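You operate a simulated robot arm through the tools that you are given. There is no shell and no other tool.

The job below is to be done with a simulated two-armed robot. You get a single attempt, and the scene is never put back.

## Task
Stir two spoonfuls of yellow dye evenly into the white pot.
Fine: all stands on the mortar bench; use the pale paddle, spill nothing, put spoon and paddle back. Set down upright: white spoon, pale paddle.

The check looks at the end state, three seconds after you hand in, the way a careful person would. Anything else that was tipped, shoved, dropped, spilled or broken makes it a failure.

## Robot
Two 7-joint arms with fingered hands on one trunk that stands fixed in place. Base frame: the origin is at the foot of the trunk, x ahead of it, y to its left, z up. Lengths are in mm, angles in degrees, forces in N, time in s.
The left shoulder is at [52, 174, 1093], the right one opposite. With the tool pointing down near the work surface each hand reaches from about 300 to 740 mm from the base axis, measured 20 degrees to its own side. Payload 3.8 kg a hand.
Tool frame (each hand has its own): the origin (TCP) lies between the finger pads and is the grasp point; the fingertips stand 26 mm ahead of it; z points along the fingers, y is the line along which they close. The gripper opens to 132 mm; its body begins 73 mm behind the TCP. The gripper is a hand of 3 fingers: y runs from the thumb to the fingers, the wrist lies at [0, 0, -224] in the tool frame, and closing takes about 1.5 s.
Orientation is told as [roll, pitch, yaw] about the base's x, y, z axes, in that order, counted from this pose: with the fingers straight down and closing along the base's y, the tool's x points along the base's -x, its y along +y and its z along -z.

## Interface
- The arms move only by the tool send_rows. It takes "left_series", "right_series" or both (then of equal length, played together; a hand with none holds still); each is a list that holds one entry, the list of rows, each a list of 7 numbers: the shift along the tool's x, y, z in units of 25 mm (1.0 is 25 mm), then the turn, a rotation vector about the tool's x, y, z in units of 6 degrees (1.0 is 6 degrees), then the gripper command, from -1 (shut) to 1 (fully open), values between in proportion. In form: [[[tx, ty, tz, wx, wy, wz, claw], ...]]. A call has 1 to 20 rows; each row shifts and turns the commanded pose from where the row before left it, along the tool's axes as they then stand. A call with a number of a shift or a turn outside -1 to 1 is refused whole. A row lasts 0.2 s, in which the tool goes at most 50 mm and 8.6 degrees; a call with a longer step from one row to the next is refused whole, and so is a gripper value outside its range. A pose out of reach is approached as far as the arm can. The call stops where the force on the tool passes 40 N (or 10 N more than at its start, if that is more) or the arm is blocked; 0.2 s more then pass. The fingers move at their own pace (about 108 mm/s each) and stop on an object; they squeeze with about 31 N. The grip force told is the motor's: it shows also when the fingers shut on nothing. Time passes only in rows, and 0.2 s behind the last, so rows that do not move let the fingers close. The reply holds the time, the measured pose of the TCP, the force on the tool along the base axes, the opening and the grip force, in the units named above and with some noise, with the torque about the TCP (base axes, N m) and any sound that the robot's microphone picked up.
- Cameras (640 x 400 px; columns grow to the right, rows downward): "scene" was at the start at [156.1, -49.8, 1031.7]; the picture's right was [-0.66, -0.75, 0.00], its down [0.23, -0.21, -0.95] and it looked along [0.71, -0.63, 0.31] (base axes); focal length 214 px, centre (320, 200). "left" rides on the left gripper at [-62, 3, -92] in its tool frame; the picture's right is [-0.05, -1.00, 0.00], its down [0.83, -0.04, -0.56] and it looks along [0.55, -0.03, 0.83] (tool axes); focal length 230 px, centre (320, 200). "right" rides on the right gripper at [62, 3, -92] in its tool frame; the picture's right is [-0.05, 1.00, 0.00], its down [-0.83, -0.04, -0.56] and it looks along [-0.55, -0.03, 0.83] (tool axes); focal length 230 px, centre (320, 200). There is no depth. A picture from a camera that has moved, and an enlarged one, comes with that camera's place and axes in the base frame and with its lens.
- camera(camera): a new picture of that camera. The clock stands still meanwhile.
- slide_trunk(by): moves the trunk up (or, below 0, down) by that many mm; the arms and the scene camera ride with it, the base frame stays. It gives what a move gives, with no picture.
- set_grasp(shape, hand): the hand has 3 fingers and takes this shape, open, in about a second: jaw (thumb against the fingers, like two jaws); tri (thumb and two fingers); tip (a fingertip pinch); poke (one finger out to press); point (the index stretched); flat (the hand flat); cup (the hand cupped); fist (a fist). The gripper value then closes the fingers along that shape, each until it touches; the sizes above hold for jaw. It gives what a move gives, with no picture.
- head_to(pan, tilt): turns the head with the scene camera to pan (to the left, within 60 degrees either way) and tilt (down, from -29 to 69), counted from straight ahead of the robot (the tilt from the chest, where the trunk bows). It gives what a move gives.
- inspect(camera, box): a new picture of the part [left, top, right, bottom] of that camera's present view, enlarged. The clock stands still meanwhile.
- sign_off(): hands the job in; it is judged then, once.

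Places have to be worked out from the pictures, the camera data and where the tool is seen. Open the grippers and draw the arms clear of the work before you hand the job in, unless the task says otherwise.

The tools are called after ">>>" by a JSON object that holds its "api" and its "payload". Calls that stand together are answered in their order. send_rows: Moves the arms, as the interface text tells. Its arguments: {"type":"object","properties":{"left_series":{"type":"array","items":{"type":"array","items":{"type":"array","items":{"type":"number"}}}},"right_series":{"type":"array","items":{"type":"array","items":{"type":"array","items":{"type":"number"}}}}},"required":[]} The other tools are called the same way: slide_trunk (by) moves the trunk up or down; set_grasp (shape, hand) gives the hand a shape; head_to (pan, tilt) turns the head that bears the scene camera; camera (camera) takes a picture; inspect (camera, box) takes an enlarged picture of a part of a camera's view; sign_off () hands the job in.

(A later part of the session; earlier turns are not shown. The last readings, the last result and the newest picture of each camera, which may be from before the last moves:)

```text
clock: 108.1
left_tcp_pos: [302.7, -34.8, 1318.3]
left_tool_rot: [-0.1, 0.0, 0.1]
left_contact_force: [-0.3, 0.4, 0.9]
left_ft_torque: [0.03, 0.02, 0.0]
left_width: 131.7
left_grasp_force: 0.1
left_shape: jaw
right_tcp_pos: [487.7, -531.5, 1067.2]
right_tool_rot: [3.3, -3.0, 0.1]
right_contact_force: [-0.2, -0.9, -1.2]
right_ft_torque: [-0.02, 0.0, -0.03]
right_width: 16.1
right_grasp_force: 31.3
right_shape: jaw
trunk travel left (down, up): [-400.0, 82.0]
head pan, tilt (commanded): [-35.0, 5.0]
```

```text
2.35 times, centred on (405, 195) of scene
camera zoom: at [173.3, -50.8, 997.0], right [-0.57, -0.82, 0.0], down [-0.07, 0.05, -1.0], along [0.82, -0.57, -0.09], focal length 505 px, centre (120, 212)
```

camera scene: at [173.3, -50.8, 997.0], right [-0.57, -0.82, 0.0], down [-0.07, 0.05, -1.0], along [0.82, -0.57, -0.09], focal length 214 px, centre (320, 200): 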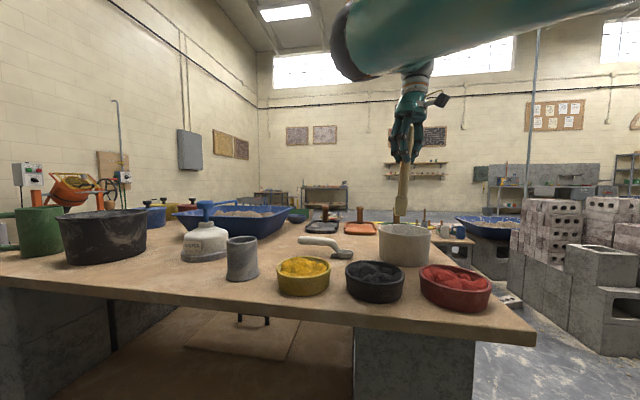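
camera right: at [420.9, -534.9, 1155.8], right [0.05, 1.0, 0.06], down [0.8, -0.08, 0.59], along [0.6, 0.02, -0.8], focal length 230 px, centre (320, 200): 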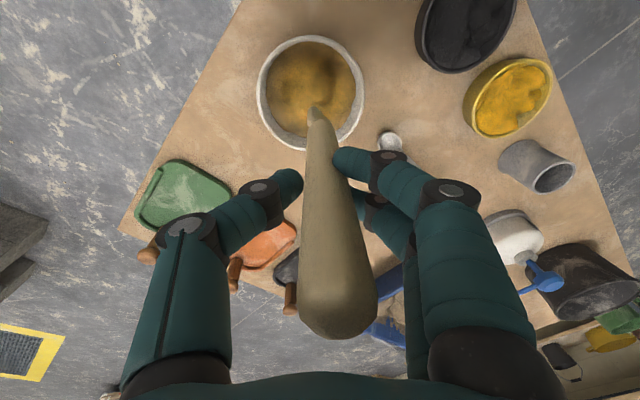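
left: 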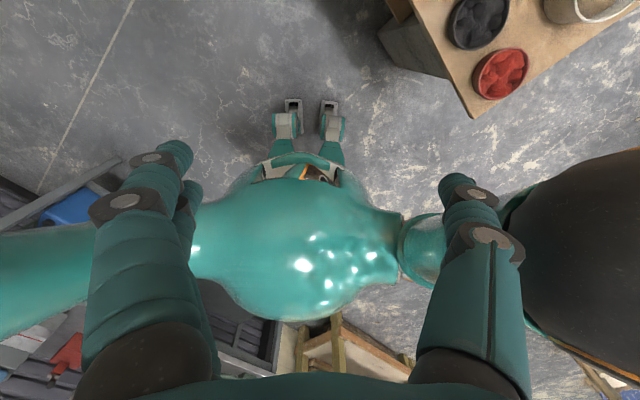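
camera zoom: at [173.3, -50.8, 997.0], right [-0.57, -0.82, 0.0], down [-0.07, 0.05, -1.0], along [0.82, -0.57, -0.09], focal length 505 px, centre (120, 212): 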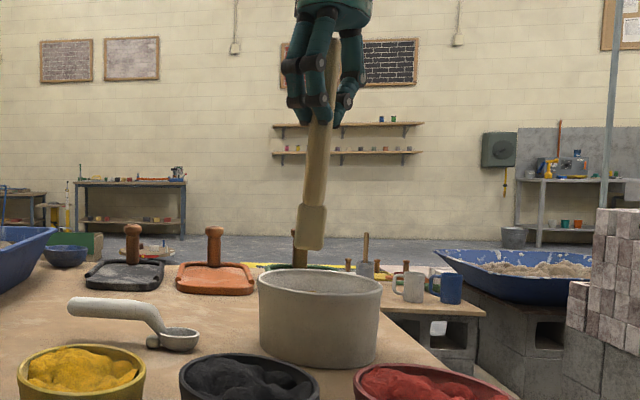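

The two views disagree slightly on the paddle's lean, so I zoom the head view more tightly to measure it.

>>> {"api": "inspect", "payload": {"camera": "scene", "box": [380, 115, 430, 225]}}

>>> {"api": "head_to", "payload": {"pan": -50, "tilt": 12}}

>>> {"api": "camera", "payload": {"camera": "scene"}}

>>> {"api": "inspect", "payload": {"camera": "scene", "box": [280, 50, 400, 250]}}

```text
3.64 times, centred on (405, 170) of scene
camera zoom: at [173.3, -50.8, 997.0], right [-0.57, -0.82, 0.0], down [-0.07, 0.05, -1.0], along [0.82, -0.57, -0.09], focal length 780 px, centre (11, 309)
```

zoom: 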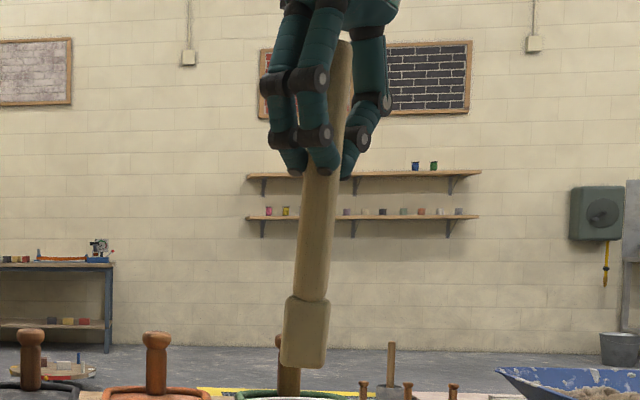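

```text
clock: 108.9
left_tcp_pos: [302.9, -34.9, 1318.0]
left_tool_rot: [-0.1, 0.0, 0.0]
left_contact_force: [0.3, 0.3, 0.7]
left_ft_torque: [-0.04, -0.01, 0.01]
left_width: 131.7
left_grasp_force: 0.0
left_shape: jaw
right_tcp_pos: [487.5, -532.4, 1067.7]
right_tool_rot: [3.3, -3.0, 0.0]
right_contact_force: [0.7, 1.1, -1.2]
right_ft_torque: [-0.01, -0.01, 0.05]
right_width: 16.0
right_grasp_force: 31.0
right_shape: jaw
trunk travel left (down, up): [-400.0, 82.0]
head pan, tilt (commanded): [-50.0, 12.0]
```

```text
taken
camera scene: at [158.0, -69.5, 985.7], right [-0.77, -0.64, 0.0], down [-0.13, 0.16, -0.98], along [0.63, -0.75, -0.21], focal length 214 px, centre (320, 200)
```

scene: 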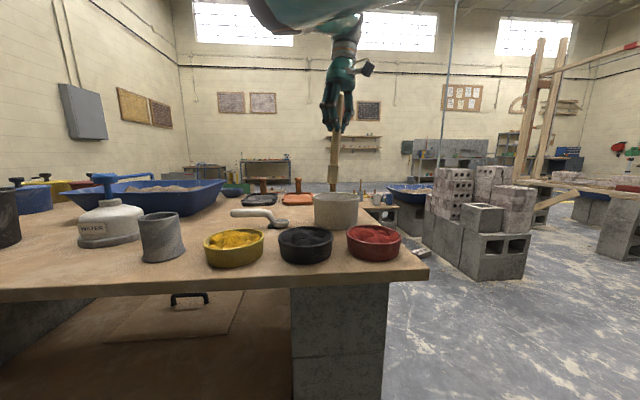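

```text
2.00 times, centred on (340, 150) of scene
camera zoom: at [158.0, -69.5, 985.7], right [-0.77, -0.64, 0.0], down [-0.13, 0.16, -0.98], along [0.63, -0.75, -0.21], focal length 429 px, centre (280, 300)
```

zoom: 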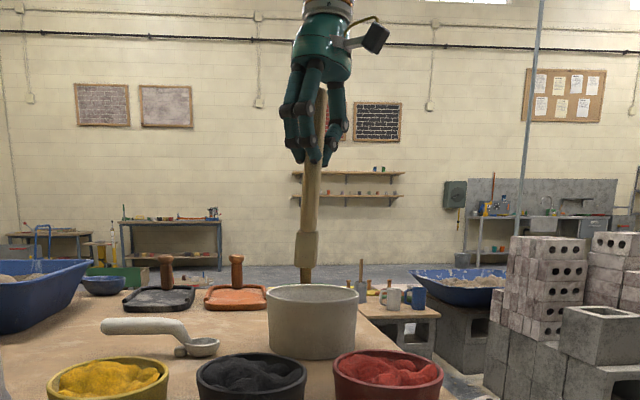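

At the new head angle, combining both views: untilted, the paddle leaned about 3° toward +x and 3° toward -y. So the roll correction was right but the pitch should go the other way; I pitch +5.9° and re-check.

>>> {"api": "send_rows", "payload": {"right_series": [[[0, 0, 0, 0, 0.49, 0, -1], [0, 0, 0, 0, 0.49, 0, -1], [0, 0, 0, 0, 0, 0, -1]]]}}

>>> {"api": "inspect", "payload": {"camera": "scene", "box": [280, 50, 400, 250]}}

>>> {"api": "camera", "payload": {"camera": "right"}}

```text
clock: 109.7
left_tcp_pos: [302.6, -35.6, 1317.5]
left_tool_rot: [-0.1, 0.0, 0.0]
left_contact_force: [-0.7, -1.1, 0.5]
left_ft_torque: [0.0, 0.03, 0.0]
left_width: 131.9
left_grasp_force: 0.0
left_shape: jaw
right_tcp_pos: [486.7, -532.9, 1066.9]
right_tool_rot: [3.2, 2.8, 0.4]
right_contact_force: [0.4, -0.2, -0.4]
right_ft_torque: [-0.02, -0.02, -0.03]
right_width: 15.8
right_grasp_force: 30.9
right_shape: jaw
trunk travel left (down, up): [-400.0, 82.0]
head pan, tilt (commanded): [-50.0, 12.0]
```

```text
2.00 times, centred on (340, 150) of scene
camera zoom: at [157.9, -69.6, 985.7], right [-0.77, -0.64, 0.0], down [-0.13, 0.16, -0.98], along [0.63, -0.75, -0.21], focal length 429 px, centre (280, 300)
```

zoom: 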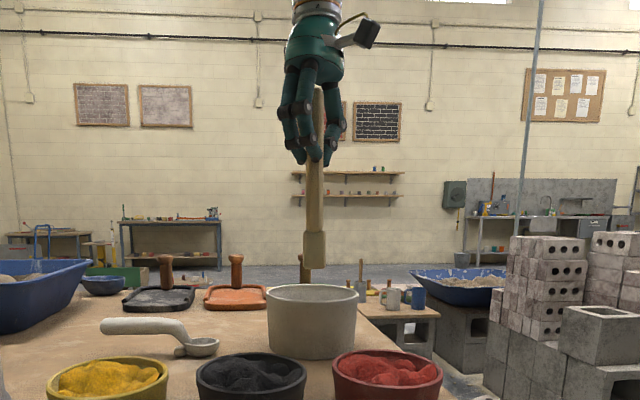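

```text
taken
camera right: at [430.0, -534.9, 1162.1], right [0.05, 1.0, 0.05], down [0.86, -0.07, 0.51], along [0.51, 0.02, -0.86], focal length 230 px, centre (320, 200)
```

right: 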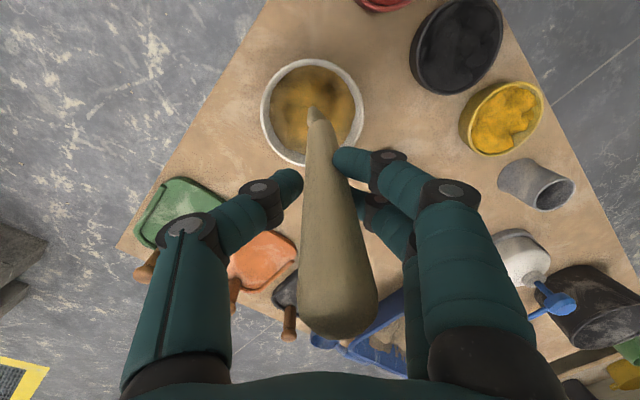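

The paddle now hangs plumb, its tip at about [487,-532,912], centred over the pot (rim at about z 870-878). I lower it straight down 70 mm into the pot, watching the force.

>>> {"api": "send_rows", "payload": {"right_series": [[[-0.02, -0.02, 0.4, 0, 0, 0, -1], [-0.02, -0.02, 0.4, 0, 0, 0, -1], [-0.02, -0.02, 0.4, 0, 0, 0, -1], [-0.02, -0.02, 0.4, 0, 0, 0, -1], [-0.02, -0.02, 0.4, 0, 0, 0, -1], [-0.02, -0.02, 0.4, 0, 0, 0, -1], [-0.02, -0.02, 0.4, 0, 0, 0, -1]]]}}

>>> {"api": "inspect", "payload": {"camera": "scene", "box": [280, 50, 400, 250]}}

>>> {"api": "camera", "payload": {"camera": "right"}}

```text
clock: 111.3
left_tcp_pos: [303.2, -35.5, 1317.9]
left_tool_rot: [-0.1, 0.0, 0.0]
left_contact_force: [-0.6, -0.5, 0.3]
left_ft_torque: [0.02, 0.01, 0.0]
left_width: 131.9
left_grasp_force: 0.0
left_shape: jaw
right_tcp_pos: [486.6, -531.5, 995.5]
right_tool_rot: [3.2, 2.9, 0.2]
right_contact_force: [-0.7, 0.0, -0.7]
right_ft_torque: [0.0, -0.03, -0.04]
right_width: 16.0
right_grasp_force: 31.3
right_shape: jaw
trunk travel left (down, up): [-400.0, 82.0]
head pan, tilt (commanded): [-50.0, 12.0]
```

```text
2.00 times, centred on (340, 150) of scene
camera zoom: at [158.0, -69.6, 985.7], right [-0.77, -0.64, 0.0], down [-0.13, 0.16, -0.98], along [0.63, -0.75, -0.21], focal length 429 px, centre (280, 300)
```

zoom: 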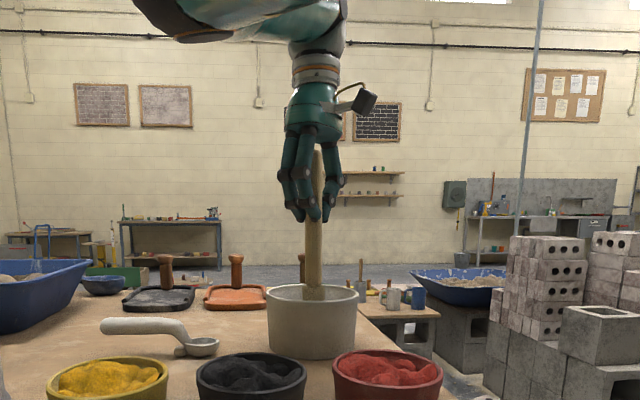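

```text
taken
camera right: at [430.2, -535.0, 1091.0], right [0.05, 1.0, 0.05], down [0.86, -0.07, 0.51], along [0.51, 0.02, -0.86], focal length 230 px, centre (320, 200)
```

right: 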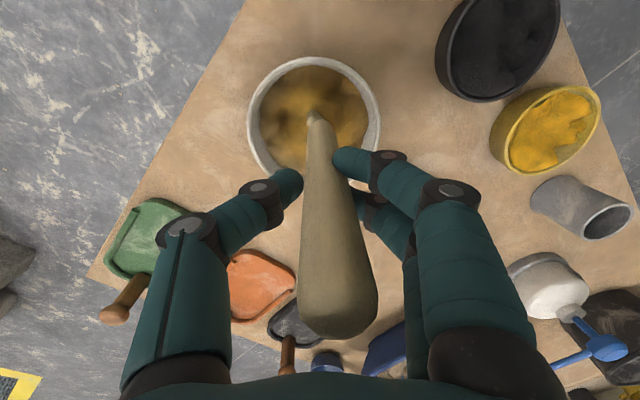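

The blade is inside the pot, centred, with no contact yet (tip about z 841). I lower a further 22 mm in small steps.

>>> {"api": "send_rows", "payload": {"right_series": [[[-0.01, -0.01, 0.2, 0, 0, 0, -1], [-0.01, -0.01, 0.2, 0, 0, 0, -1], [-0.01, -0.01, 0.16, 0, 0, 0, -1], [-0.01, -0.01, 0.16, 0, 0, 0, -1], [-0.01, -0.01, 0.16, 0, 0, 0, -1]]]}}

>>> {"api": "inspect", "payload": {"camera": "right", "box": [230, 40, 400, 190]}}

```text
clock: 112.5
left_tcp_pos: [301.5, -35.7, 1317.4]
left_tool_rot: [0.0, 0.0, 0.1]
left_contact_force: [-0.3, -0.3, -0.1]
left_ft_torque: [-0.02, 0.01, 0.01]
left_width: 132.1
left_grasp_force: 0.1
left_shape: jaw
right_tcp_pos: [486.8, -531.7, 974.3]
right_tool_rot: [3.3, 2.9, 0.3]
right_contact_force: [0.2, -0.4, -1.2]
right_ft_torque: [0.0, 0.01, -0.01]
right_width: 16.0
right_grasp_force: 31.2
right_shape: jaw
trunk travel left (down, up): [-400.0, 82.0]
head pan, tilt (commanded): [-50.0, 12.0]
```

```text
2.67 times, centred on (315, 115) of right
camera zoom: at [429.9, -534.2, 1069.6], right [0.05, 1.0, 0.05], down [0.86, -0.07, 0.51], along [0.51, 0.02, -0.86], focal length 614 px, centre (333, 427)
```

zoom: 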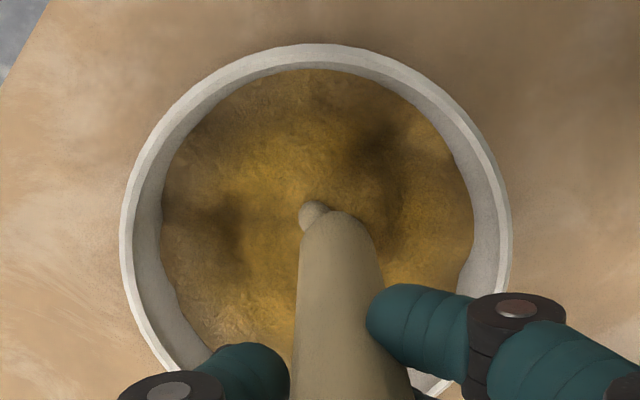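

The blade is immersed in the mix (tip about 9 mm above the pot floor) with no force yet. I go 3 mm deeper, move out to a 24 mm radius and make one slow trial circle, staying about 15 mm from the wall.

>>> {"api": "send_rows", "payload": {"right_series": [[[-0.24, 0, 0.06, 0, 0, 0, -1], [-0.24, 0, 0.06, 0, 0, 0, -1], [-0.24, 0, 0, 0, 0, 0, -1], [-0.2, 0, 0, 0, 0, 0, -1], [0.183, 0.564, 0, 0, 0, 0, -1], [0.48, 0.349, 0, 0, 0, 0, -1], [0.593, 0, 0, 0, 0, 0, -1], [0.48, -0.349, 0, 0, 0, 0, -1], [0.183, -0.564, 0, 0, 0, 0, -1], [-0.183, -0.564, 0, 0, 0, 0, -1], [-0.48, -0.349, 0, 0, 0, 0, -1], [-0.593, 0, 0, 0, 0, 0, -1], [-0.48, 0.349, 0, 0, 0, 0, -1], [-0.183, 0.564, 0, 0, 0, 0, -1]]]}}

>>> {"api": "inspect", "payload": {"camera": "right", "box": [230, 40, 400, 190]}}

>>> {"api": "inspect", "payload": {"camera": "scene", "box": [280, 50, 400, 250]}}

```text
clock: 115.5
left_tcp_pos: [302.6, -34.7, 1318.2]
left_tool_rot: [-0.1, 0.0, -0.1]
left_contact_force: [-0.1, 0.2, 0.3]
left_ft_torque: [-0.02, -0.03, 0.0]
left_width: 131.9
left_grasp_force: 0.2
left_shape: jaw
right_tcp_pos: [509.6, -530.7, 970.5]
right_tool_rot: [3.3, 2.8, 0.4]
right_contact_force: [0.0, 0.4, -0.5]
right_ft_torque: [-0.04, 0.05, 0.02]
right_width: 16.3
right_grasp_force: 30.7
right_shape: jaw
trunk travel left (down, up): [-400.0, 82.0]
head pan, tilt (commanded): [-50.0, 12.0]
```

```text
2.67 times, centred on (315, 115) of right
camera zoom: at [453.1, -533.7, 1065.0], right [0.05, 1.0, 0.05], down [0.86, -0.07, 0.51], along [0.51, 0.02, -0.86], focal length 614 px, centre (333, 427)
```

zoom: 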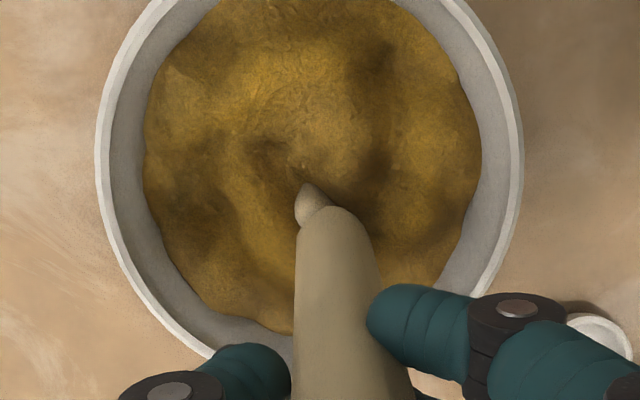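

```text
2.00 times, centred on (340, 150) of scene
camera zoom: at [158.0, -69.3, 985.7], right [-0.77, -0.64, 0.0], down [-0.13, 0.16, -0.98], along [0.63, -0.75, -0.21], focal length 429 px, centre (280, 300)
```

zoom: 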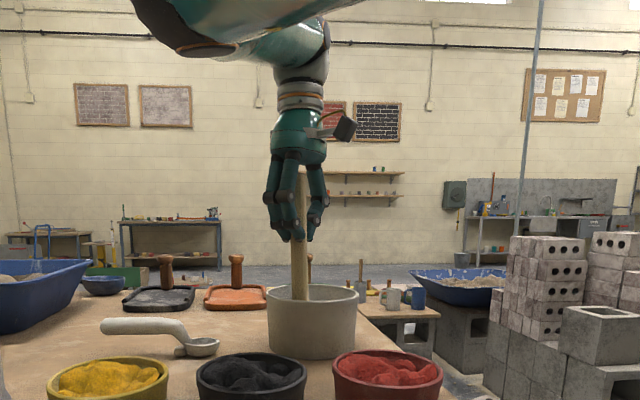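

The circle ran with no noticeable force, the pot hasn't moved and the colour is spreading. I keep stirring: two more full turns.

>>> {"api": "send_rows", "payload": {"right_series": [[[0.183, 0.564, 0, 0, 0, 0, -1], [0.48, 0.349, 0, 0, 0, 0, -1], [0.593, 0, 0, 0, 0, 0, -1], [0.48, -0.349, 0, 0, 0, 0, -1], [0.183, -0.564, 0, 0, 0, 0, -1], [-0.183, -0.564, 0, 0, 0, 0, -1], [-0.48, -0.349, 0, 0, 0, 0, -1], [-0.593, 0, 0, 0, 0, 0, -1], [-0.48, 0.349, 0, 0, 0, 0, -1], [-0.183, 0.564, 0, 0, 0, 0, -1], [0.183, 0.564, 0, 0, 0, 0, -1], [0.48, 0.349, 0, 0, 0, 0, -1], [0.593, 0, 0, 0, 0, 0, -1], [0.48, -0.349, 0, 0, 0, 0, -1], [0.183, -0.564, 0, 0, 0, 0, -1], [-0.183, -0.564, 0, 0, 0, 0, -1], [-0.48, -0.349, 0, 0, 0, 0, -1], [-0.593, 0, 0, 0, 0, 0, -1], [-0.48, 0.349, 0, 0, 0, 0, -1], [-0.183, 0.564, 0, 0, 0, 0, -1]]]}}

>>> {"api": "inspect", "payload": {"camera": "right", "box": [230, 40, 400, 190]}}

```text
clock: 119.7
left_tcp_pos: [302.6, -36.1, 1317.6]
left_tool_rot: [-0.1, 0.0, 0.0]
left_contact_force: [-0.5, -0.1, 0.1]
left_ft_torque: [-0.03, -0.03, -0.02]
left_width: 131.8
left_grasp_force: 0.1
left_shape: jaw
right_tcp_pos: [510.1, -532.5, 971.4]
right_tool_rot: [3.4, 2.7, 0.3]
right_contact_force: [-0.5, -0.8, -1.0]
right_ft_torque: [-0.02, 0.04, -0.01]
right_width: 15.9
right_grasp_force: 31.0
right_shape: jaw
trunk travel left (down, up): [-400.0, 82.0]
head pan, tilt (commanded): [-50.0, 12.0]
```

```text
2.67 times, centred on (315, 115) of right
camera zoom: at [452.9, -534.2, 1067.0], right [0.05, 1.0, 0.05], down [0.86, -0.07, 0.51], along [0.51, 0.02, -0.86], focal length 614 px, centre (333, 427)
```

zoom: 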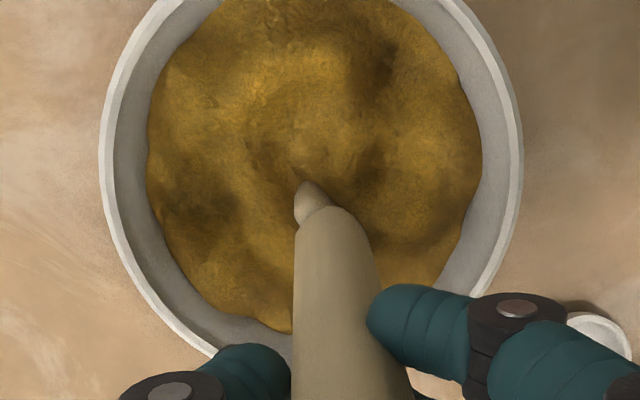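

Mixing improves, with a few darker patches left. I make one wider turn (28 mm), then move in and make a small turn (12 mm) through the middle.

>>> {"api": "send_rows", "payload": {"right_series": [[[-0.16, 0, 0, 0, 0, 0, -1], [0.214, 0.658, 0, 0, 0, 0, -1], [0.56, 0.407, 0, 0, 0, 0, -1], [0.692, 0, 0, 0, 0, 0, -1], [0.56, -0.407, 0, 0, 0, 0, -1], [0.214, -0.658, 0, 0, 0, 0, -1], [-0.214, -0.658, 0, 0, 0, 0, -1], [-0.56, -0.407, 0, 0, 0, 0, -1], [-0.692, 0, 0, 0, 0, 0, -1], [-0.56, 0.407, 0, 0, 0, 0, -1], [-0.214, 0.658, 0, 0, 0, 0, -1], [0.64, 0, 0, 0, 0, 0, -1], [0.141, 0.339, 0, 0, 0, 0, -1], [0.339, 0.141, 0, 0, 0, 0, -1], [0.339, -0.141, 0, 0, 0, 0, -1], [0.141, -0.339, 0, 0, 0, 0, -1], [-0.141, -0.339, 0, 0, 0, 0, -1], [-0.339, -0.141, 0, 0, 0, 0, -1], [-0.339, 0.141, 0, 0, 0, 0, -1], [-0.141, 0.339, 0, 0, 0, 0, -1]]]}}

>>> {"api": "inspect", "payload": {"camera": "right", "box": [230, 40, 400, 190]}}

>>> {"api": "inspect", "payload": {"camera": "scene", "box": [280, 50, 400, 250]}}

```text
clock: 123.9
left_tcp_pos: [302.5, -34.8, 1317.7]
left_tool_rot: [0.0, 0.0, 0.0]
left_contact_force: [0.3, 0.3, 0.0]
left_ft_torque: [-0.02, 0.0, 0.03]
left_width: 131.8
left_grasp_force: 0.1
left_shape: jaw
right_tcp_pos: [496.7, -531.3, 972.5]
right_tool_rot: [3.3, 2.9, 0.4]
right_contact_force: [0.6, 0.4, -0.9]
right_ft_torque: [-0.01, 0.04, 0.03]
right_width: 15.1
right_grasp_force: 31.2
right_shape: jaw
trunk travel left (down, up): [-400.0, 82.0]
head pan, tilt (commanded): [-50.0, 12.0]
```

```text
2.67 times, centred on (315, 115) of right
camera zoom: at [440.4, -534.5, 1067.0], right [0.05, 1.0, 0.05], down [0.86, -0.07, 0.51], along [0.51, 0.02, -0.86], focal length 614 px, centre (333, 427)
```

zoom: 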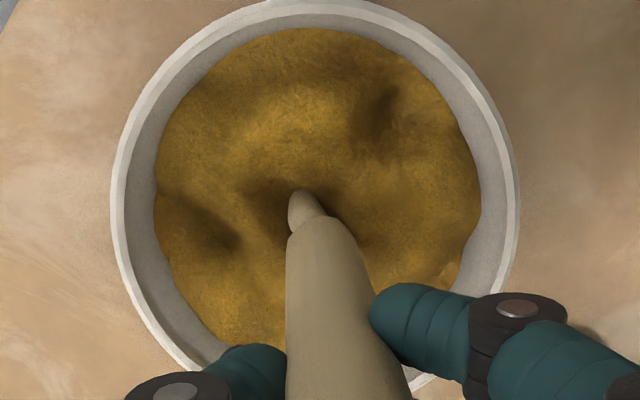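

```text
2.00 times, centred on (340, 150) of scene
camera zoom: at [157.9, -69.4, 985.7], right [-0.77, -0.64, 0.0], down [-0.13, 0.16, -0.98], along [0.63, -0.75, -0.21], focal length 429 px, centre (280, 300)
```

zoom: 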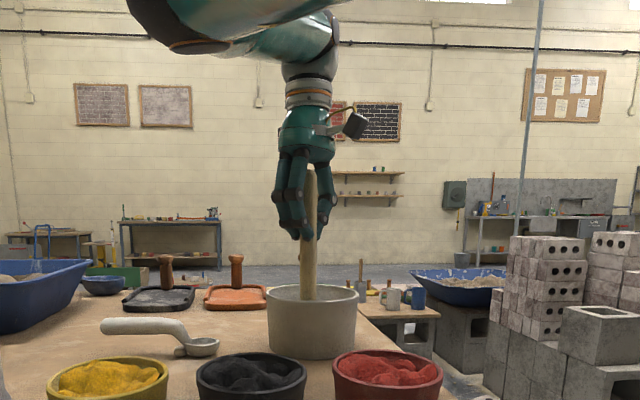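

The mix is getting more uniform and the pot hasn't moved. I go back out to 24 mm and stir in the opposite direction for nearly two turns.

>>> {"api": "send_rows", "payload": {"right_series": [[[-0.24, 0, 0, 0, 0, 0, -1], [-0.24, 0, 0, 0, 0, 0, -1], [0.183, -0.564, 0, 0, 0, 0, -1], [0.48, -0.349, 0, 0, 0, 0, -1], [0.593, 0, 0, 0, 0, 0, -1], [0.48, 0.349, 0, 0, 0, 0, -1], [0.183, 0.564, 0, 0, 0, 0, -1], [-0.183, 0.564, 0, 0, 0, 0, -1], [-0.48, 0.349, 0, 0, 0, 0, -1], [-0.593, 0, 0, 0, 0, 0, -1], [-0.48, -0.349, 0, 0, 0, 0, -1], [-0.183, -0.564, 0, 0, 0, 0, -1], [0.183, -0.564, 0, 0, 0, 0, -1], [0.48, -0.349, 0, 0, 0, 0, -1], [0.593, 0, 0, 0, 0, 0, -1], [0.48, 0.349, 0, 0, 0, 0, -1], [0.183, 0.564, 0, 0, 0, 0, -1], [-0.183, 0.564, 0, 0, 0, 0, -1], [-0.48, 0.349, 0, 0, 0, 0, -1], [-0.593, 0, 0, 0, 0, 0, -1]]]}}

>>> {"api": "inspect", "payload": {"camera": "right", "box": [230, 40, 400, 190]}}

>>> {"api": "inspect", "payload": {"camera": "scene", "box": [280, 50, 400, 250]}}

```text
clock: 128.1
left_tcp_pos: [303.3, -35.6, 1317.8]
left_tool_rot: [0.0, 0.0, 0.0]
left_contact_force: [0.1, 0.6, 0.2]
left_ft_torque: [-0.01, -0.02, -0.02]
left_width: 132.2
left_grasp_force: 0.1
left_shape: jaw
right_tcp_pos: [494.4, -508.6, 973.3]
right_tool_rot: [3.3, 2.9, 0.2]
right_contact_force: [0.0, -0.6, -0.4]
right_ft_torque: [-0.01, 0.02, 0.04]
right_width: 15.1
right_grasp_force: 30.9
right_shape: jaw
trunk travel left (down, up): [-400.0, 82.0]
head pan, tilt (commanded): [-50.0, 12.0]
```

```text
2.67 times, centred on (315, 115) of right
camera zoom: at [437.8, -511.9, 1068.7], right [0.05, 1.0, 0.06], down [0.86, -0.07, 0.51], along [0.51, 0.02, -0.86], focal length 614 px, centre (333, 427)
```

zoom: 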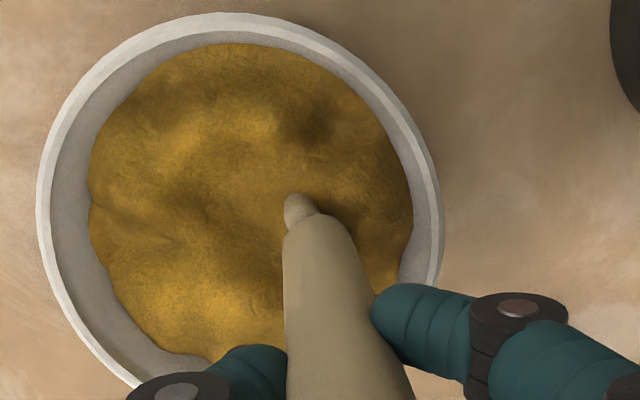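

```text
2.00 times, centred on (340, 150) of scene
camera zoom: at [158.0, -69.7, 985.7], right [-0.77, -0.64, 0.0], down [-0.13, 0.16, -0.98], along [0.63, -0.75, -0.21], focal length 429 px, centre (280, 300)
```

zoom: 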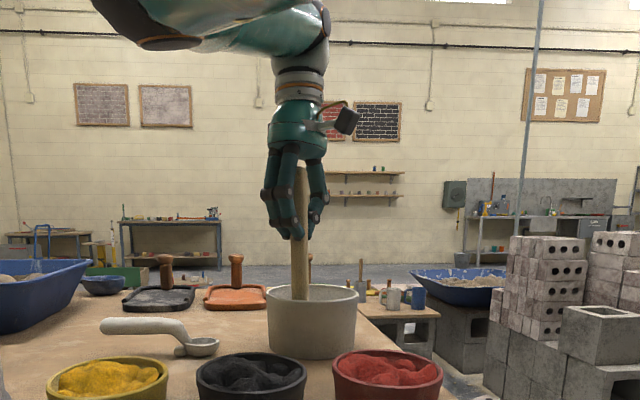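

The colour is now fairly uniform. I finish the turn, make a small reverse turn nearer the middle, then cross strokes along x and y to break up what's left.

>>> {"api": "send_rows", "payload": {"right_series": [[[-0.48, -0.349, 0, 0, 0, 0, -1], [-0.183, -0.564, 0, 0, 0, 0, -1], [0.4, 0, 0, 0, 0, 0, -1], [0.165, -0.395, 0, 0, 0, 0, -1], [0.395, -0.165, 0, 0, 0, 0, -1], [0.395, 0.165, 0, 0, 0, 0, -1], [0.165, 0.395, 0, 0, 0, 0, -1], [-0.165, 0.395, 0, 0, 0, 0, -1], [-0.395, 0.165, 0, 0, 0, 0, -1], [-0.395, -0.165, 0, 0, 0, 0, -1], [-0.165, -0.395, 0, 0, 0, 0, -1], [0.76, 0, 0, 0, 0, 0, -1], [0.76, 0, 0, 0, 0, 0, -1], [-0.64, 0, 0, 0, 0, 0, -1], [-0.64, 0, 0, 0, 0, 0, -1], [-0.64, 0, 0, 0, 0, 0, -1], [0.96, 0, 0, 0, 0, 0, -1], [0, 0.96, 0, 0, 0, 0, -1], [0, -0.96, 0, 0, 0, 0, -1], [0, -0.96, 0, 0, 0, 0, -1]]]}}

>>> {"api": "inspect", "payload": {"camera": "right", "box": [230, 40, 400, 190]}}

>>> {"api": "inspect", "payload": {"camera": "scene", "box": [280, 50, 400, 250]}}

```text
clock: 132.3
left_tcp_pos: [300.6, -36.2, 1318.6]
left_tool_rot: [-0.2, 0.0, 0.1]
left_contact_force: [0.1, 0.8, 0.9]
left_ft_torque: [0.03, 0.01, 0.0]
left_width: 131.9
left_grasp_force: 0.1
left_shape: jaw
right_tcp_pos: [484.5, -555.1, 970.3]
right_tool_rot: [3.3, 2.8, 0.4]
right_contact_force: [0.7, -0.1, -0.3]
right_ft_torque: [0.03, -0.06, -0.01]
right_width: 15.2
right_grasp_force: 31.0
right_shape: jaw
trunk travel left (down, up): [-400.0, 82.0]
head pan, tilt (commanded): [-50.0, 12.0]
```

```text
2.67 times, centred on (315, 115) of right
camera zoom: at [427.3, -558.0, 1065.5], right [0.05, 1.0, 0.05], down [0.86, -0.07, 0.51], along [0.51, 0.02, -0.86], focal length 614 px, centre (333, 427)
```

zoom: 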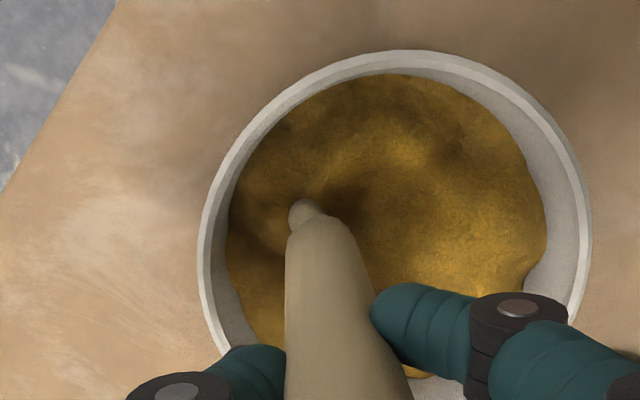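

```text
2.00 times, centred on (340, 150) of scene
camera zoom: at [157.9, -69.5, 985.7], right [-0.77, -0.64, 0.0], down [-0.13, 0.16, -0.98], along [0.63, -0.75, -0.21], focal length 429 px, centre (280, 300)
```

zoom: 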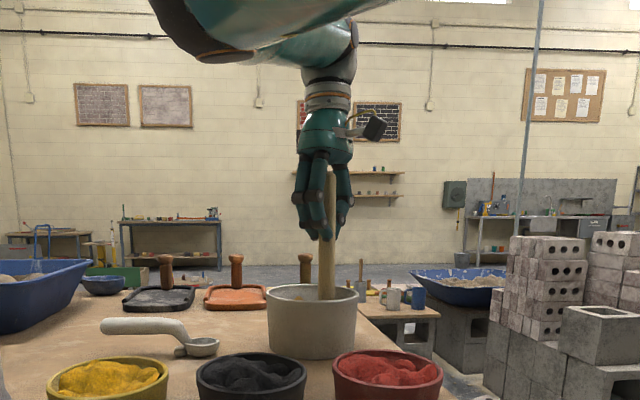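

It looks close to even. I run two more full turns, 2 mm deeper, to work the bottom layer in.

>>> {"api": "send_rows", "payload": {"right_series": [[[-0.564, 0.183, 0.08, 0, 0, 0, -1], [-0.349, 0.48, 0, 0, 0, 0, -1], [0, 0.593, 0, 0, 0, 0, -1], [0.349, 0.48, 0, 0, 0, 0, -1], [0.564, 0.183, 0, 0, 0, 0, -1], [0.564, -0.183, 0, 0, 0, 0, -1], [0.349, -0.48, 0, 0, 0, 0, -1], [0, -0.593, 0, 0, 0, 0, -1], [-0.349, -0.48, 0, 0, 0, 0, -1], [-0.564, -0.183, 0, 0, 0, 0, -1], [-0.564, 0.183, 0, 0, 0, 0, -1], [-0.349, 0.48, 0, 0, 0, 0, -1], [0, 0.593, 0, 0, 0, 0, -1], [0.349, 0.48, 0, 0, 0, 0, -1], [0.564, 0.183, 0, 0, 0, 0, -1], [0.564, -0.183, 0, 0, 0, 0, -1], [0.349, -0.48, 0, 0, 0, 0, -1], [0, -0.593, 0, 0, 0, 0, -1], [-0.349, -0.48, 0, 0, 0, 0, -1], [-0.564, -0.183, 0, 0, 0, 0, -1]]]}}

>>> {"api": "inspect", "payload": {"camera": "right", "box": [230, 40, 400, 190]}}

```text
clock: 136.5
left_tcp_pos: [302.4, -35.9, 1318.3]
left_tool_rot: [-0.1, 0.1, 0.1]
left_contact_force: [0.4, 0.5, -1.1]
left_ft_torque: [-0.02, 0.03, -0.01]
left_width: 131.8
left_grasp_force: 0.1
left_shape: jaw
right_tcp_pos: [484.5, -555.3, 967.8]
right_tool_rot: [3.3, 3.0, 0.3]
right_contact_force: [-1.0, -0.6, -0.8]
right_ft_torque: [0.0, 0.04, 0.04]
right_width: 14.8
right_grasp_force: 31.3
right_shape: jaw
trunk travel left (down, up): [-400.0, 82.0]
head pan, tilt (commanded): [-50.0, 12.0]
```

```text
2.67 times, centred on (315, 115) of right
camera zoom: at [428.7, -558.2, 1062.7], right [0.05, 1.0, 0.05], down [0.86, -0.07, 0.51], along [0.51, 0.02, -0.86], focal length 614 px, centre (333, 427)
```

zoom: 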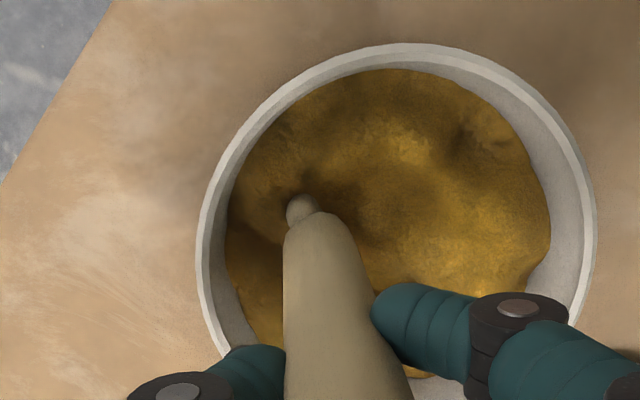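

The remaining light and dark looks like surface lumps rather than colour, but I'll make one more reverse turn plus a return to centre to be sure.

>>> {"api": "send_rows", "payload": {"right_series": [[[0.564, 0.183, 0, 0, 0, 0, -1], [0.349, 0.48, 0, 0, 0, 0, -1], [0, 0.593, 0, 0, 0, 0, -1], [-0.349, 0.48, 0, 0, 0, 0, -1], [-0.564, 0.183, 0, 0, 0, 0, -1], [-0.564, -0.183, 0, 0, 0, 0, -1], [-0.349, -0.48, 0, 0, 0, 0, -1], [0, -0.593, 0, 0, 0, 0, -1], [0.349, -0.48, 0, 0, 0, 0, -1], [0.564, -0.183, 0, 0, 0, 0, -1], [0.564, 0.183, 0, 0, 0, 0, -1], [0.349, 0.48, 0, 0, 0, 0, -1], [0, 0.593, 0, 0, 0, 0, -1], [-0.349, 0.48, 0, 0, 0, 0, -1], [-0.564, 0.183, 0, 0, 0, 0, -1], [0, -0.48, 0, 0, 0, 0, -1], [0, -0.48, 0, 0, 0, 0, -1], [0, 0, 0, 0, 0, 0, -1]]]}}

>>> {"api": "inspect", "payload": {"camera": "right", "box": [230, 40, 400, 190]}}

>>> {"api": "inspect", "payload": {"camera": "scene", "box": [280, 50, 400, 250]}}

```text
clock: 140.3
left_tcp_pos: [303.2, -35.8, 1317.8]
left_tool_rot: [0.0, 0.0, 0.0]
left_contact_force: [0.0, -0.1, 0.3]
left_ft_torque: [-0.05, -0.01, 0.01]
left_width: 132.0
left_grasp_force: 0.0
left_shape: jaw
right_tcp_pos: [486.4, -532.4, 969.8]
right_tool_rot: [3.2, 2.9, 0.3]
right_contact_force: [0.9, 0.3, -0.1]
right_ft_torque: [-0.02, -0.05, 0.01]
right_width: 14.7
right_grasp_force: 30.6
right_shape: jaw
trunk travel left (down, up): [-400.0, 82.0]
head pan, tilt (commanded): [-50.0, 12.0]
```

```text
2.67 times, centred on (315, 115) of right
camera zoom: at [429.0, -534.7, 1065.3], right [0.05, 1.0, 0.05], down [0.86, -0.07, 0.51], along [0.51, 0.02, -0.86], focal length 614 px, centre (333, 427)
```

zoom: 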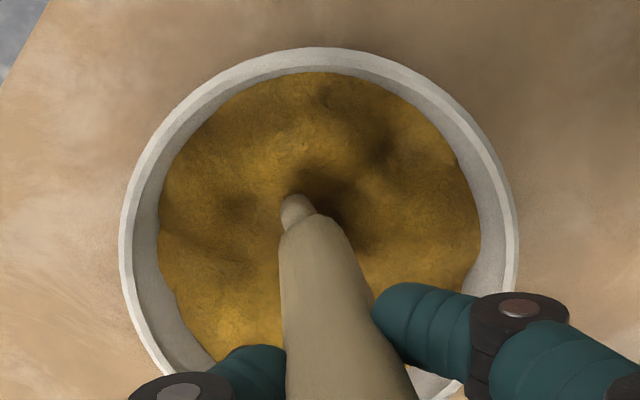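

```text
2.00 times, centred on (340, 150) of scene
camera zoom: at [157.9, -69.5, 985.7], right [-0.77, -0.64, 0.0], down [-0.13, 0.16, -0.98], along [0.63, -0.75, -0.21], focal length 429 px, centre (280, 300)
```

zoom: 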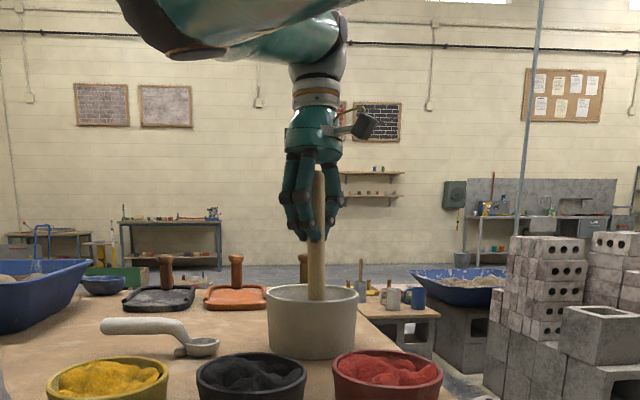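

The mix looks even from here. I lift the paddle straight up out of the pot, keeping it above, so I can see the whole surface without its shadow.

>>> {"api": "send_rows", "payload": {"right_series": [[[0.01, 0.01, -0.2, 0, 0, 0, -1], [0.02, 0.02, -0.4, 0, 0, 0, -1], [0.02, 0.02, -0.4, 0, 0, 0, -1], [0.02, 0.02, -0.4, 0, 0, 0, -1], [0.02, 0.02, -0.4, 0, 0, 0, -1], [0.02, 0.02, -0.4, 0, 0, 0, -1], [0.02, 0.02, -0.4, 0, 0, 0, -1], [0.02, 0.02, -0.4, 0, 0, 0, -1], [0.02, 0.02, -0.4, 0, 0, 0, -1], [0.02, 0.02, -0.4, 0, 0, 0, -1], [0.01, 0.01, -0.2, 0, 0, 0, -1], [0, 0, 0, 0, 0, 0, -1]]]}}

>>> {"api": "inspect", "payload": {"camera": "right", "box": [240, 40, 390, 180]}}

>>> {"api": "inspect", "payload": {"camera": "scene", "box": [280, 50, 400, 250]}}

```text
clock: 142.9
left_tcp_pos: [302.4, -34.7, 1317.9]
left_tool_rot: [-0.2, 0.0, 0.1]
left_contact_force: [0.1, 0.3, -0.6]
left_ft_torque: [0.01, 0.0, -0.04]
left_width: 131.8
left_grasp_force: 0.1
left_shape: jaw
right_tcp_pos: [484.4, -533.1, 1070.4]
right_tool_rot: [3.4, 2.9, 0.3]
right_contact_force: [0.2, -0.6, -1.6]
right_ft_torque: [-0.01, 0.0, -0.05]
right_width: 14.6
right_grasp_force: 30.8
right_shape: jaw
trunk travel left (down, up): [-400.0, 82.0]
head pan, tilt (commanded): [-50.0, 12.0]
```

```text
2.86 times, centred on (315, 110) of right
camera zoom: at [429.1, -535.0, 1165.0], right [0.05, 1.0, 0.05], down [0.86, -0.07, 0.51], along [0.51, 0.02, -0.86], focal length 657 px, centre (334, 457)
```

zoom: 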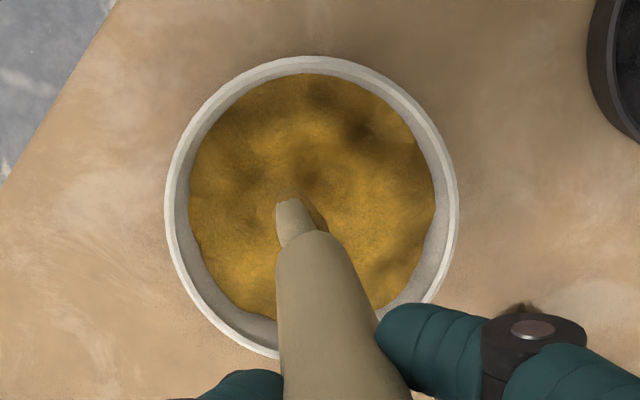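

```text
2.00 times, centred on (340, 150) of scene
camera zoom: at [157.9, -69.6, 985.7], right [-0.77, -0.64, 0.0], down [-0.13, 0.16, -0.98], along [0.63, -0.75, -0.21], focal length 429 px, centre (280, 300)
```

zoom: 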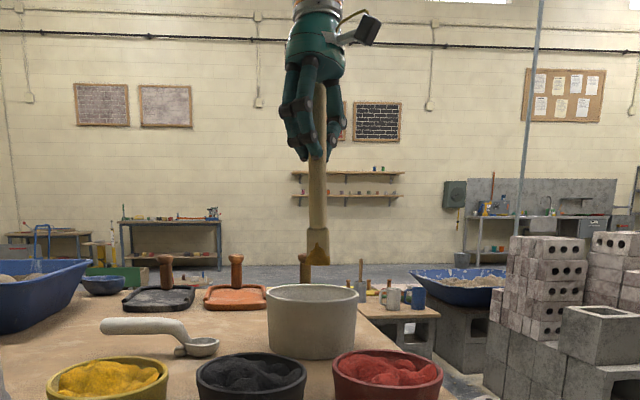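

The blade's lower half is stained with mix. I hold it over the pot and look closely at the surface and the blade for evenness and drips.

>>> {"api": "inspect", "payload": {"camera": "right", "box": [275, 55, 350, 125]}}

>>> {"api": "inspect", "payload": {"camera": "scene", "box": [320, 150, 365, 190]}}

```text
5.71 times, centred on (312, 90) of right
camera zoom: at [429.1, -535.0, 1165.0], right [0.05, 1.0, 0.05], down [0.86, -0.07, 0.51], along [0.51, 0.02, -0.86], focal length 1315 px, centre (363, 829)
```

zoom: 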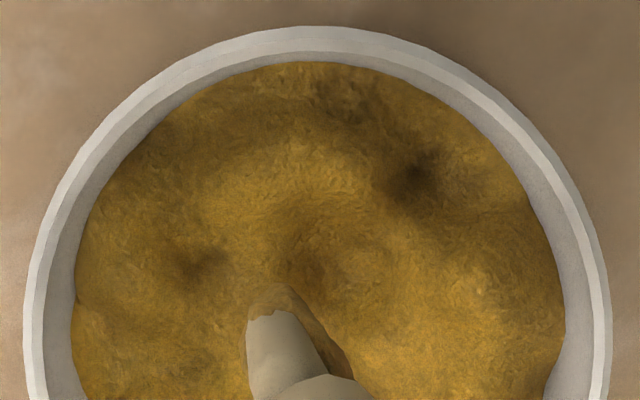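

```text
10.00 times, centred on (342, 170) of scene
camera zoom: at [157.9, -69.6, 985.7], right [-0.77, -0.64, 0.0], down [-0.13, 0.16, -0.98], along [0.63, -0.75, -0.21], focal length 2145 px, centre (95, 500)
```

zoom: 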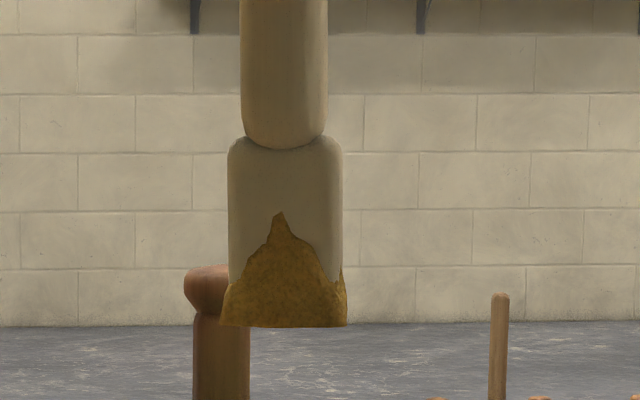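

The mix on the blade is even, but the pot surface still shows slight marbling toward the outer edge. I lower the paddle again and add wider turns (30 mm radius, still about 8 mm clear of the wall).

>>> {"api": "send_rows", "payload": {"right_series": [[[-0.02, -0.02, 0.45, 0, 0, 0, -1], [-0.02, -0.02, 0.45, 0, 0, 0, -1], [-0.02, -0.02, 0.45, 0, 0, 0, -1], [-0.02, -0.02, 0.45, 0, 0, 0, -1], [-0.02, -0.02, 0.45, 0, 0, 0, -1], [-0.02, -0.02, 0.45, 0, 0, 0, -1], [-0.02, -0.02, 0.45, 0, 0, 0, -1], [-0.02, -0.02, 0.4, 0, 0, 0, -1], [-0.02, -0.02, 0.3, 0, 0, 0, -1], [-0.02, -0.02, 0.2, 0, 0, 0, -1], [0, 0, 0, 0, 0, 0, -1]]]}}

>>> {"api": "inspect", "payload": {"camera": "right", "box": [230, 40, 400, 190]}}

```text
clock: 145.3
left_tcp_pos: [302.8, -35.5, 1317.7]
left_tool_rot: [-0.1, -0.1, 0.0]
left_contact_force: [-0.2, -0.5, 0.7]
left_ft_torque: [0.04, 0.01, 0.01]
left_width: 131.9
left_grasp_force: 0.0
left_shape: jaw
right_tcp_pos: [485.3, -530.7, 970.0]
right_tool_rot: [3.3, 2.9, 0.3]
right_contact_force: [0.7, 0.2, -0.3]
right_ft_torque: [-0.05, 0.02, -0.01]
right_width: 14.9
right_grasp_force: 30.9
right_shape: jaw
trunk travel left (down, up): [-400.0, 82.0]
head pan, tilt (commanded): [-50.0, 12.0]
```

```text
2.67 times, centred on (315, 115) of right
camera zoom: at [429.2, -534.7, 1064.4], right [0.05, 1.0, 0.05], down [0.86, -0.07, 0.51], along [0.51, 0.02, -0.86], focal length 614 px, centre (333, 427)
```

zoom: 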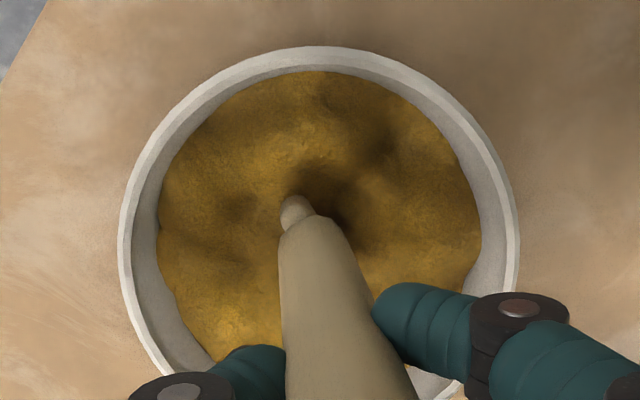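

The blade is back in the mix. Its tip sits about 3 mm toward -y, so I shift the circle's centre by 3 mm and make one and a half wide turns.

>>> {"api": "send_rows", "payload": {"right_series": [[[-0.6, 0.06, 0, 0, 0, 0, -1], [-0.6, 0.06, 0, 0, 0, 0, -1], [0.161, 0.6, 0, 0, 0, 0, -1], [0.439, 0.439, 0, 0, 0, 0, -1], [0.6, 0.161, 0, 0, 0, 0, -1], [0.6, -0.161, 0, 0, 0, 0, -1], [0.439, -0.439, 0, 0, 0, 0, -1], [0.161, -0.6, 0, 0, 0, 0, -1], [-0.161, -0.6, 0, 0, 0, 0, -1], [-0.439, -0.439, 0, 0, 0, 0, -1], [-0.6, -0.161, 0, 0, 0, 0, -1], [-0.6, 0.161, 0, 0, 0, 0, -1], [-0.439, 0.439, 0, 0, 0, 0, -1], [-0.161, 0.6, 0, 0, 0, 0, -1], [0.161, 0.6, 0, 0, 0, 0, -1], [0.439, 0.439, 0, 0, 0, 0, -1], [0.6, 0.161, 0, 0, 0, 0, -1], [0.6, -0.161, 0, 0, 0, 0, -1], [0.439, -0.439, 0, 0, 0, 0, -1], [0.161, -0.6, 0, 0, 0, 0, -1]]]}}

>>> {"api": "inspect", "payload": {"camera": "right", "box": [230, 40, 400, 190]}}

>>> {"api": "inspect", "payload": {"camera": "scene", "box": [280, 50, 400, 250]}}

```text
clock: 149.5
left_tcp_pos: [301.8, -36.6, 1318.4]
left_tool_rot: [0.0, 0.0, -0.1]
left_contact_force: [-0.3, -0.6, 0.8]
left_ft_torque: [-0.03, 0.0, 0.02]
left_width: 131.8
left_grasp_force: 0.1
left_shape: jaw
right_tcp_pos: [456.2, -530.8, 970.6]
right_tool_rot: [3.3, 2.9, 0.3]
right_contact_force: [-0.2, 0.5, -0.8]
right_ft_torque: [0.04, -0.03, 0.0]
right_width: 14.3
right_grasp_force: 30.8
right_shape: jaw
trunk travel left (down, up): [-400.0, 82.0]
head pan, tilt (commanded): [-50.0, 12.0]
```

```text
2.67 times, centred on (315, 115) of right
camera zoom: at [398.6, -533.4, 1065.3], right [0.05, 1.0, 0.05], down [0.86, -0.07, 0.51], along [0.51, 0.02, -0.86], focal length 614 px, centre (333, 427)
```

zoom: 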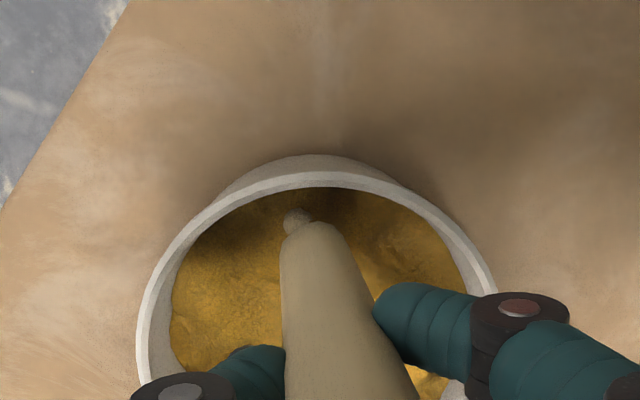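

```text
2.00 times, centred on (340, 150) of scene
camera zoom: at [157.9, -69.8, 985.7], right [-0.77, -0.64, 0.0], down [-0.13, 0.16, -0.98], along [0.63, -0.75, -0.21], focal length 429 px, centre (280, 300)
```

zoom: 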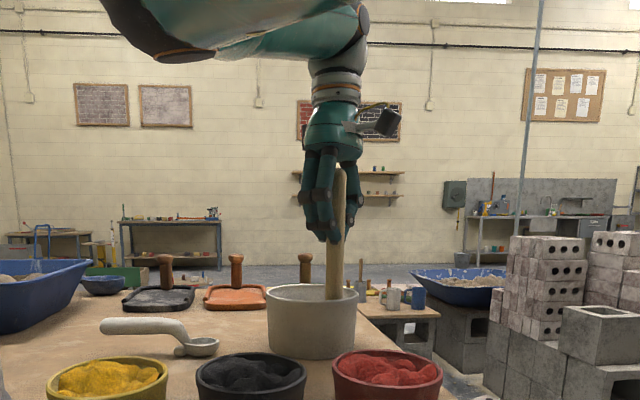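

The pot stays put and the force is negligible. I finish this turn, do one full wide turn in reverse, and come back to the middle.

>>> {"api": "send_rows", "payload": {"right_series": [[[-0.161, -0.6, 0, 0, 0, 0, -1], [-0.439, -0.439, 0, 0, 0, 0, -1], [-0.6, -0.161, 0, 0, 0, 0, -1], [-0.6, 0.161, 0, 0, 0, 0, -1], [-0.439, 0.439, 0, 0, 0, 0, -1], [-0.161, 0.6, 0, 0, 0, 0, -1], [0.161, -0.6, 0, 0, 0, 0, -1], [0.439, -0.439, 0, 0, 0, 0, -1], [0.6, -0.161, 0, 0, 0, 0, -1], [0.6, 0.161, 0, 0, 0, 0, -1], [0.439, 0.439, 0, 0, 0, 0, -1], [0.161, 0.6, 0, 0, 0, 0, -1], [-0.161, 0.6, 0, 0, 0, 0, -1], [-0.439, 0.439, 0, 0, 0, 0, -1], [-0.6, 0.161, 0, 0, 0, 0, -1], [-0.6, -0.161, 0, 0, 0, 0, -1], [-0.439, -0.439, 0, 0, 0, 0, -1], [-0.161, -0.6, 0, 0, 0, 0, -1], [0.6, 0, 0, 0, 0, 0, -1], [0.6, 0, 0, 0, 0, 0, -1]]]}}

>>> {"api": "inspect", "payload": {"camera": "right", "box": [230, 40, 400, 190]}}

```text
clock: 153.7
left_tcp_pos: [301.6, -34.5, 1317.6]
left_tool_rot: [-0.1, 0.0, 0.0]
left_contact_force: [-0.2, 0.1, 0.1]
left_ft_torque: [0.01, 0.02, -0.02]
left_width: 132.2
left_grasp_force: 0.2
left_shape: jaw
right_tcp_pos: [485.3, -529.8, 969.6]
right_tool_rot: [3.3, 2.8, 0.3]
right_contact_force: [-0.2, 0.2, -0.5]
right_ft_torque: [0.01, -0.03, 0.01]
right_width: 14.6
right_grasp_force: 30.5
right_shape: jaw
trunk travel left (down, up): [-400.0, 82.0]
head pan, tilt (commanded): [-50.0, 12.0]
```

```text
2.67 times, centred on (315, 115) of right
camera zoom: at [429.0, -532.7, 1064.3], right [0.05, 1.0, 0.05], down [0.86, -0.07, 0.51], along [0.51, 0.02, -0.86], focal length 614 px, centre (333, 427)
```

zoom: 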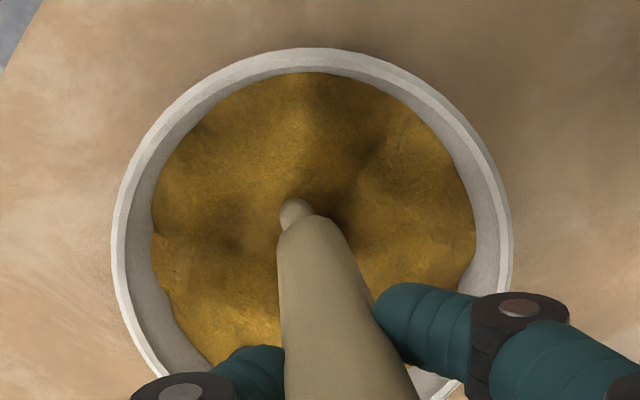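

The dark spots are gone and the surface is much more uniform. I add two mid-radius (16 mm) turns to finish.

>>> {"api": "send_rows", "payload": {"right_series": [[[-0.64, 0, 0, 0, 0, 0, -1], [0.188, 0.452, 0, 0, 0, 0, -1], [0.452, 0.188, 0, 0, 0, 0, -1], [0.452, -0.188, 0, 0, 0, 0, -1], [0.188, -0.452, 0, 0, 0, 0, -1], [-0.188, -0.452, 0, 0, 0, 0, -1], [-0.452, -0.188, 0, 0, 0, 0, -1], [-0.452, 0.188, 0, 0, 0, 0, -1], [-0.188, 0.452, 0, 0, 0, 0, -1], [0.188, 0.452, 0, 0, 0, 0, -1], [0.452, 0.188, 0, 0, 0, 0, -1], [0.452, -0.188, 0, 0, 0, 0, -1], [0.188, -0.452, 0, 0, 0, 0, -1], [-0.188, -0.452, 0, 0, 0, 0, -1], [-0.452, -0.188, 0, 0, 0, 0, -1], [-0.452, 0.188, 0, 0, 0, 0, -1], [-0.188, 0.452, 0, 0, 0, 0, -1], [0.64, 0, 0, 0, 0, 0, -1], [0, 0, 0, 0, 0, 0, -1]]]}}

>>> {"api": "inspect", "payload": {"camera": "right", "box": [230, 40, 400, 190]}}

```text
clock: 157.7
left_tcp_pos: [302.6, -35.5, 1317.7]
left_tool_rot: [0.0, 0.0, 0.0]
left_contact_force: [0.4, 0.0, 0.6]
left_ft_torque: [-0.01, -0.03, 0.01]
left_width: 132.1
left_grasp_force: 0.0
left_shape: jaw
right_tcp_pos: [486.0, -528.9, 969.0]
right_tool_rot: [3.3, 2.9, 0.2]
right_contact_force: [1.0, 1.0, -1.9]
right_ft_torque: [0.0, 0.02, 0.01]
right_width: 14.4
right_grasp_force: 31.2
right_shape: jaw
trunk travel left (down, up): [-400.0, 82.0]
head pan, tilt (commanded): [-50.0, 12.0]
```

```text
2.67 times, centred on (315, 115) of right
camera zoom: at [428.4, -532.2, 1063.9], right [0.05, 1.0, 0.05], down [0.86, -0.07, 0.51], along [0.51, 0.02, -0.86], focal length 614 px, centre (333, 427)
```

zoom: 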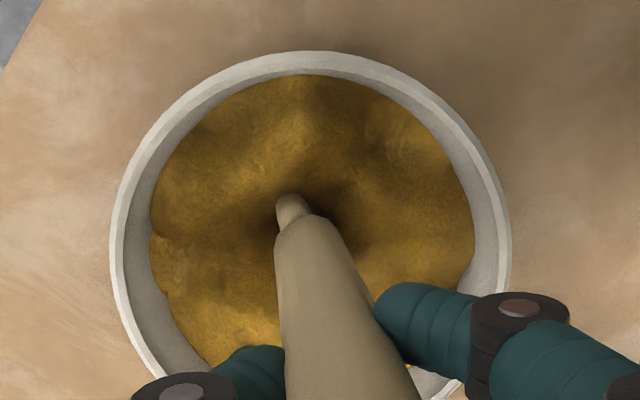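

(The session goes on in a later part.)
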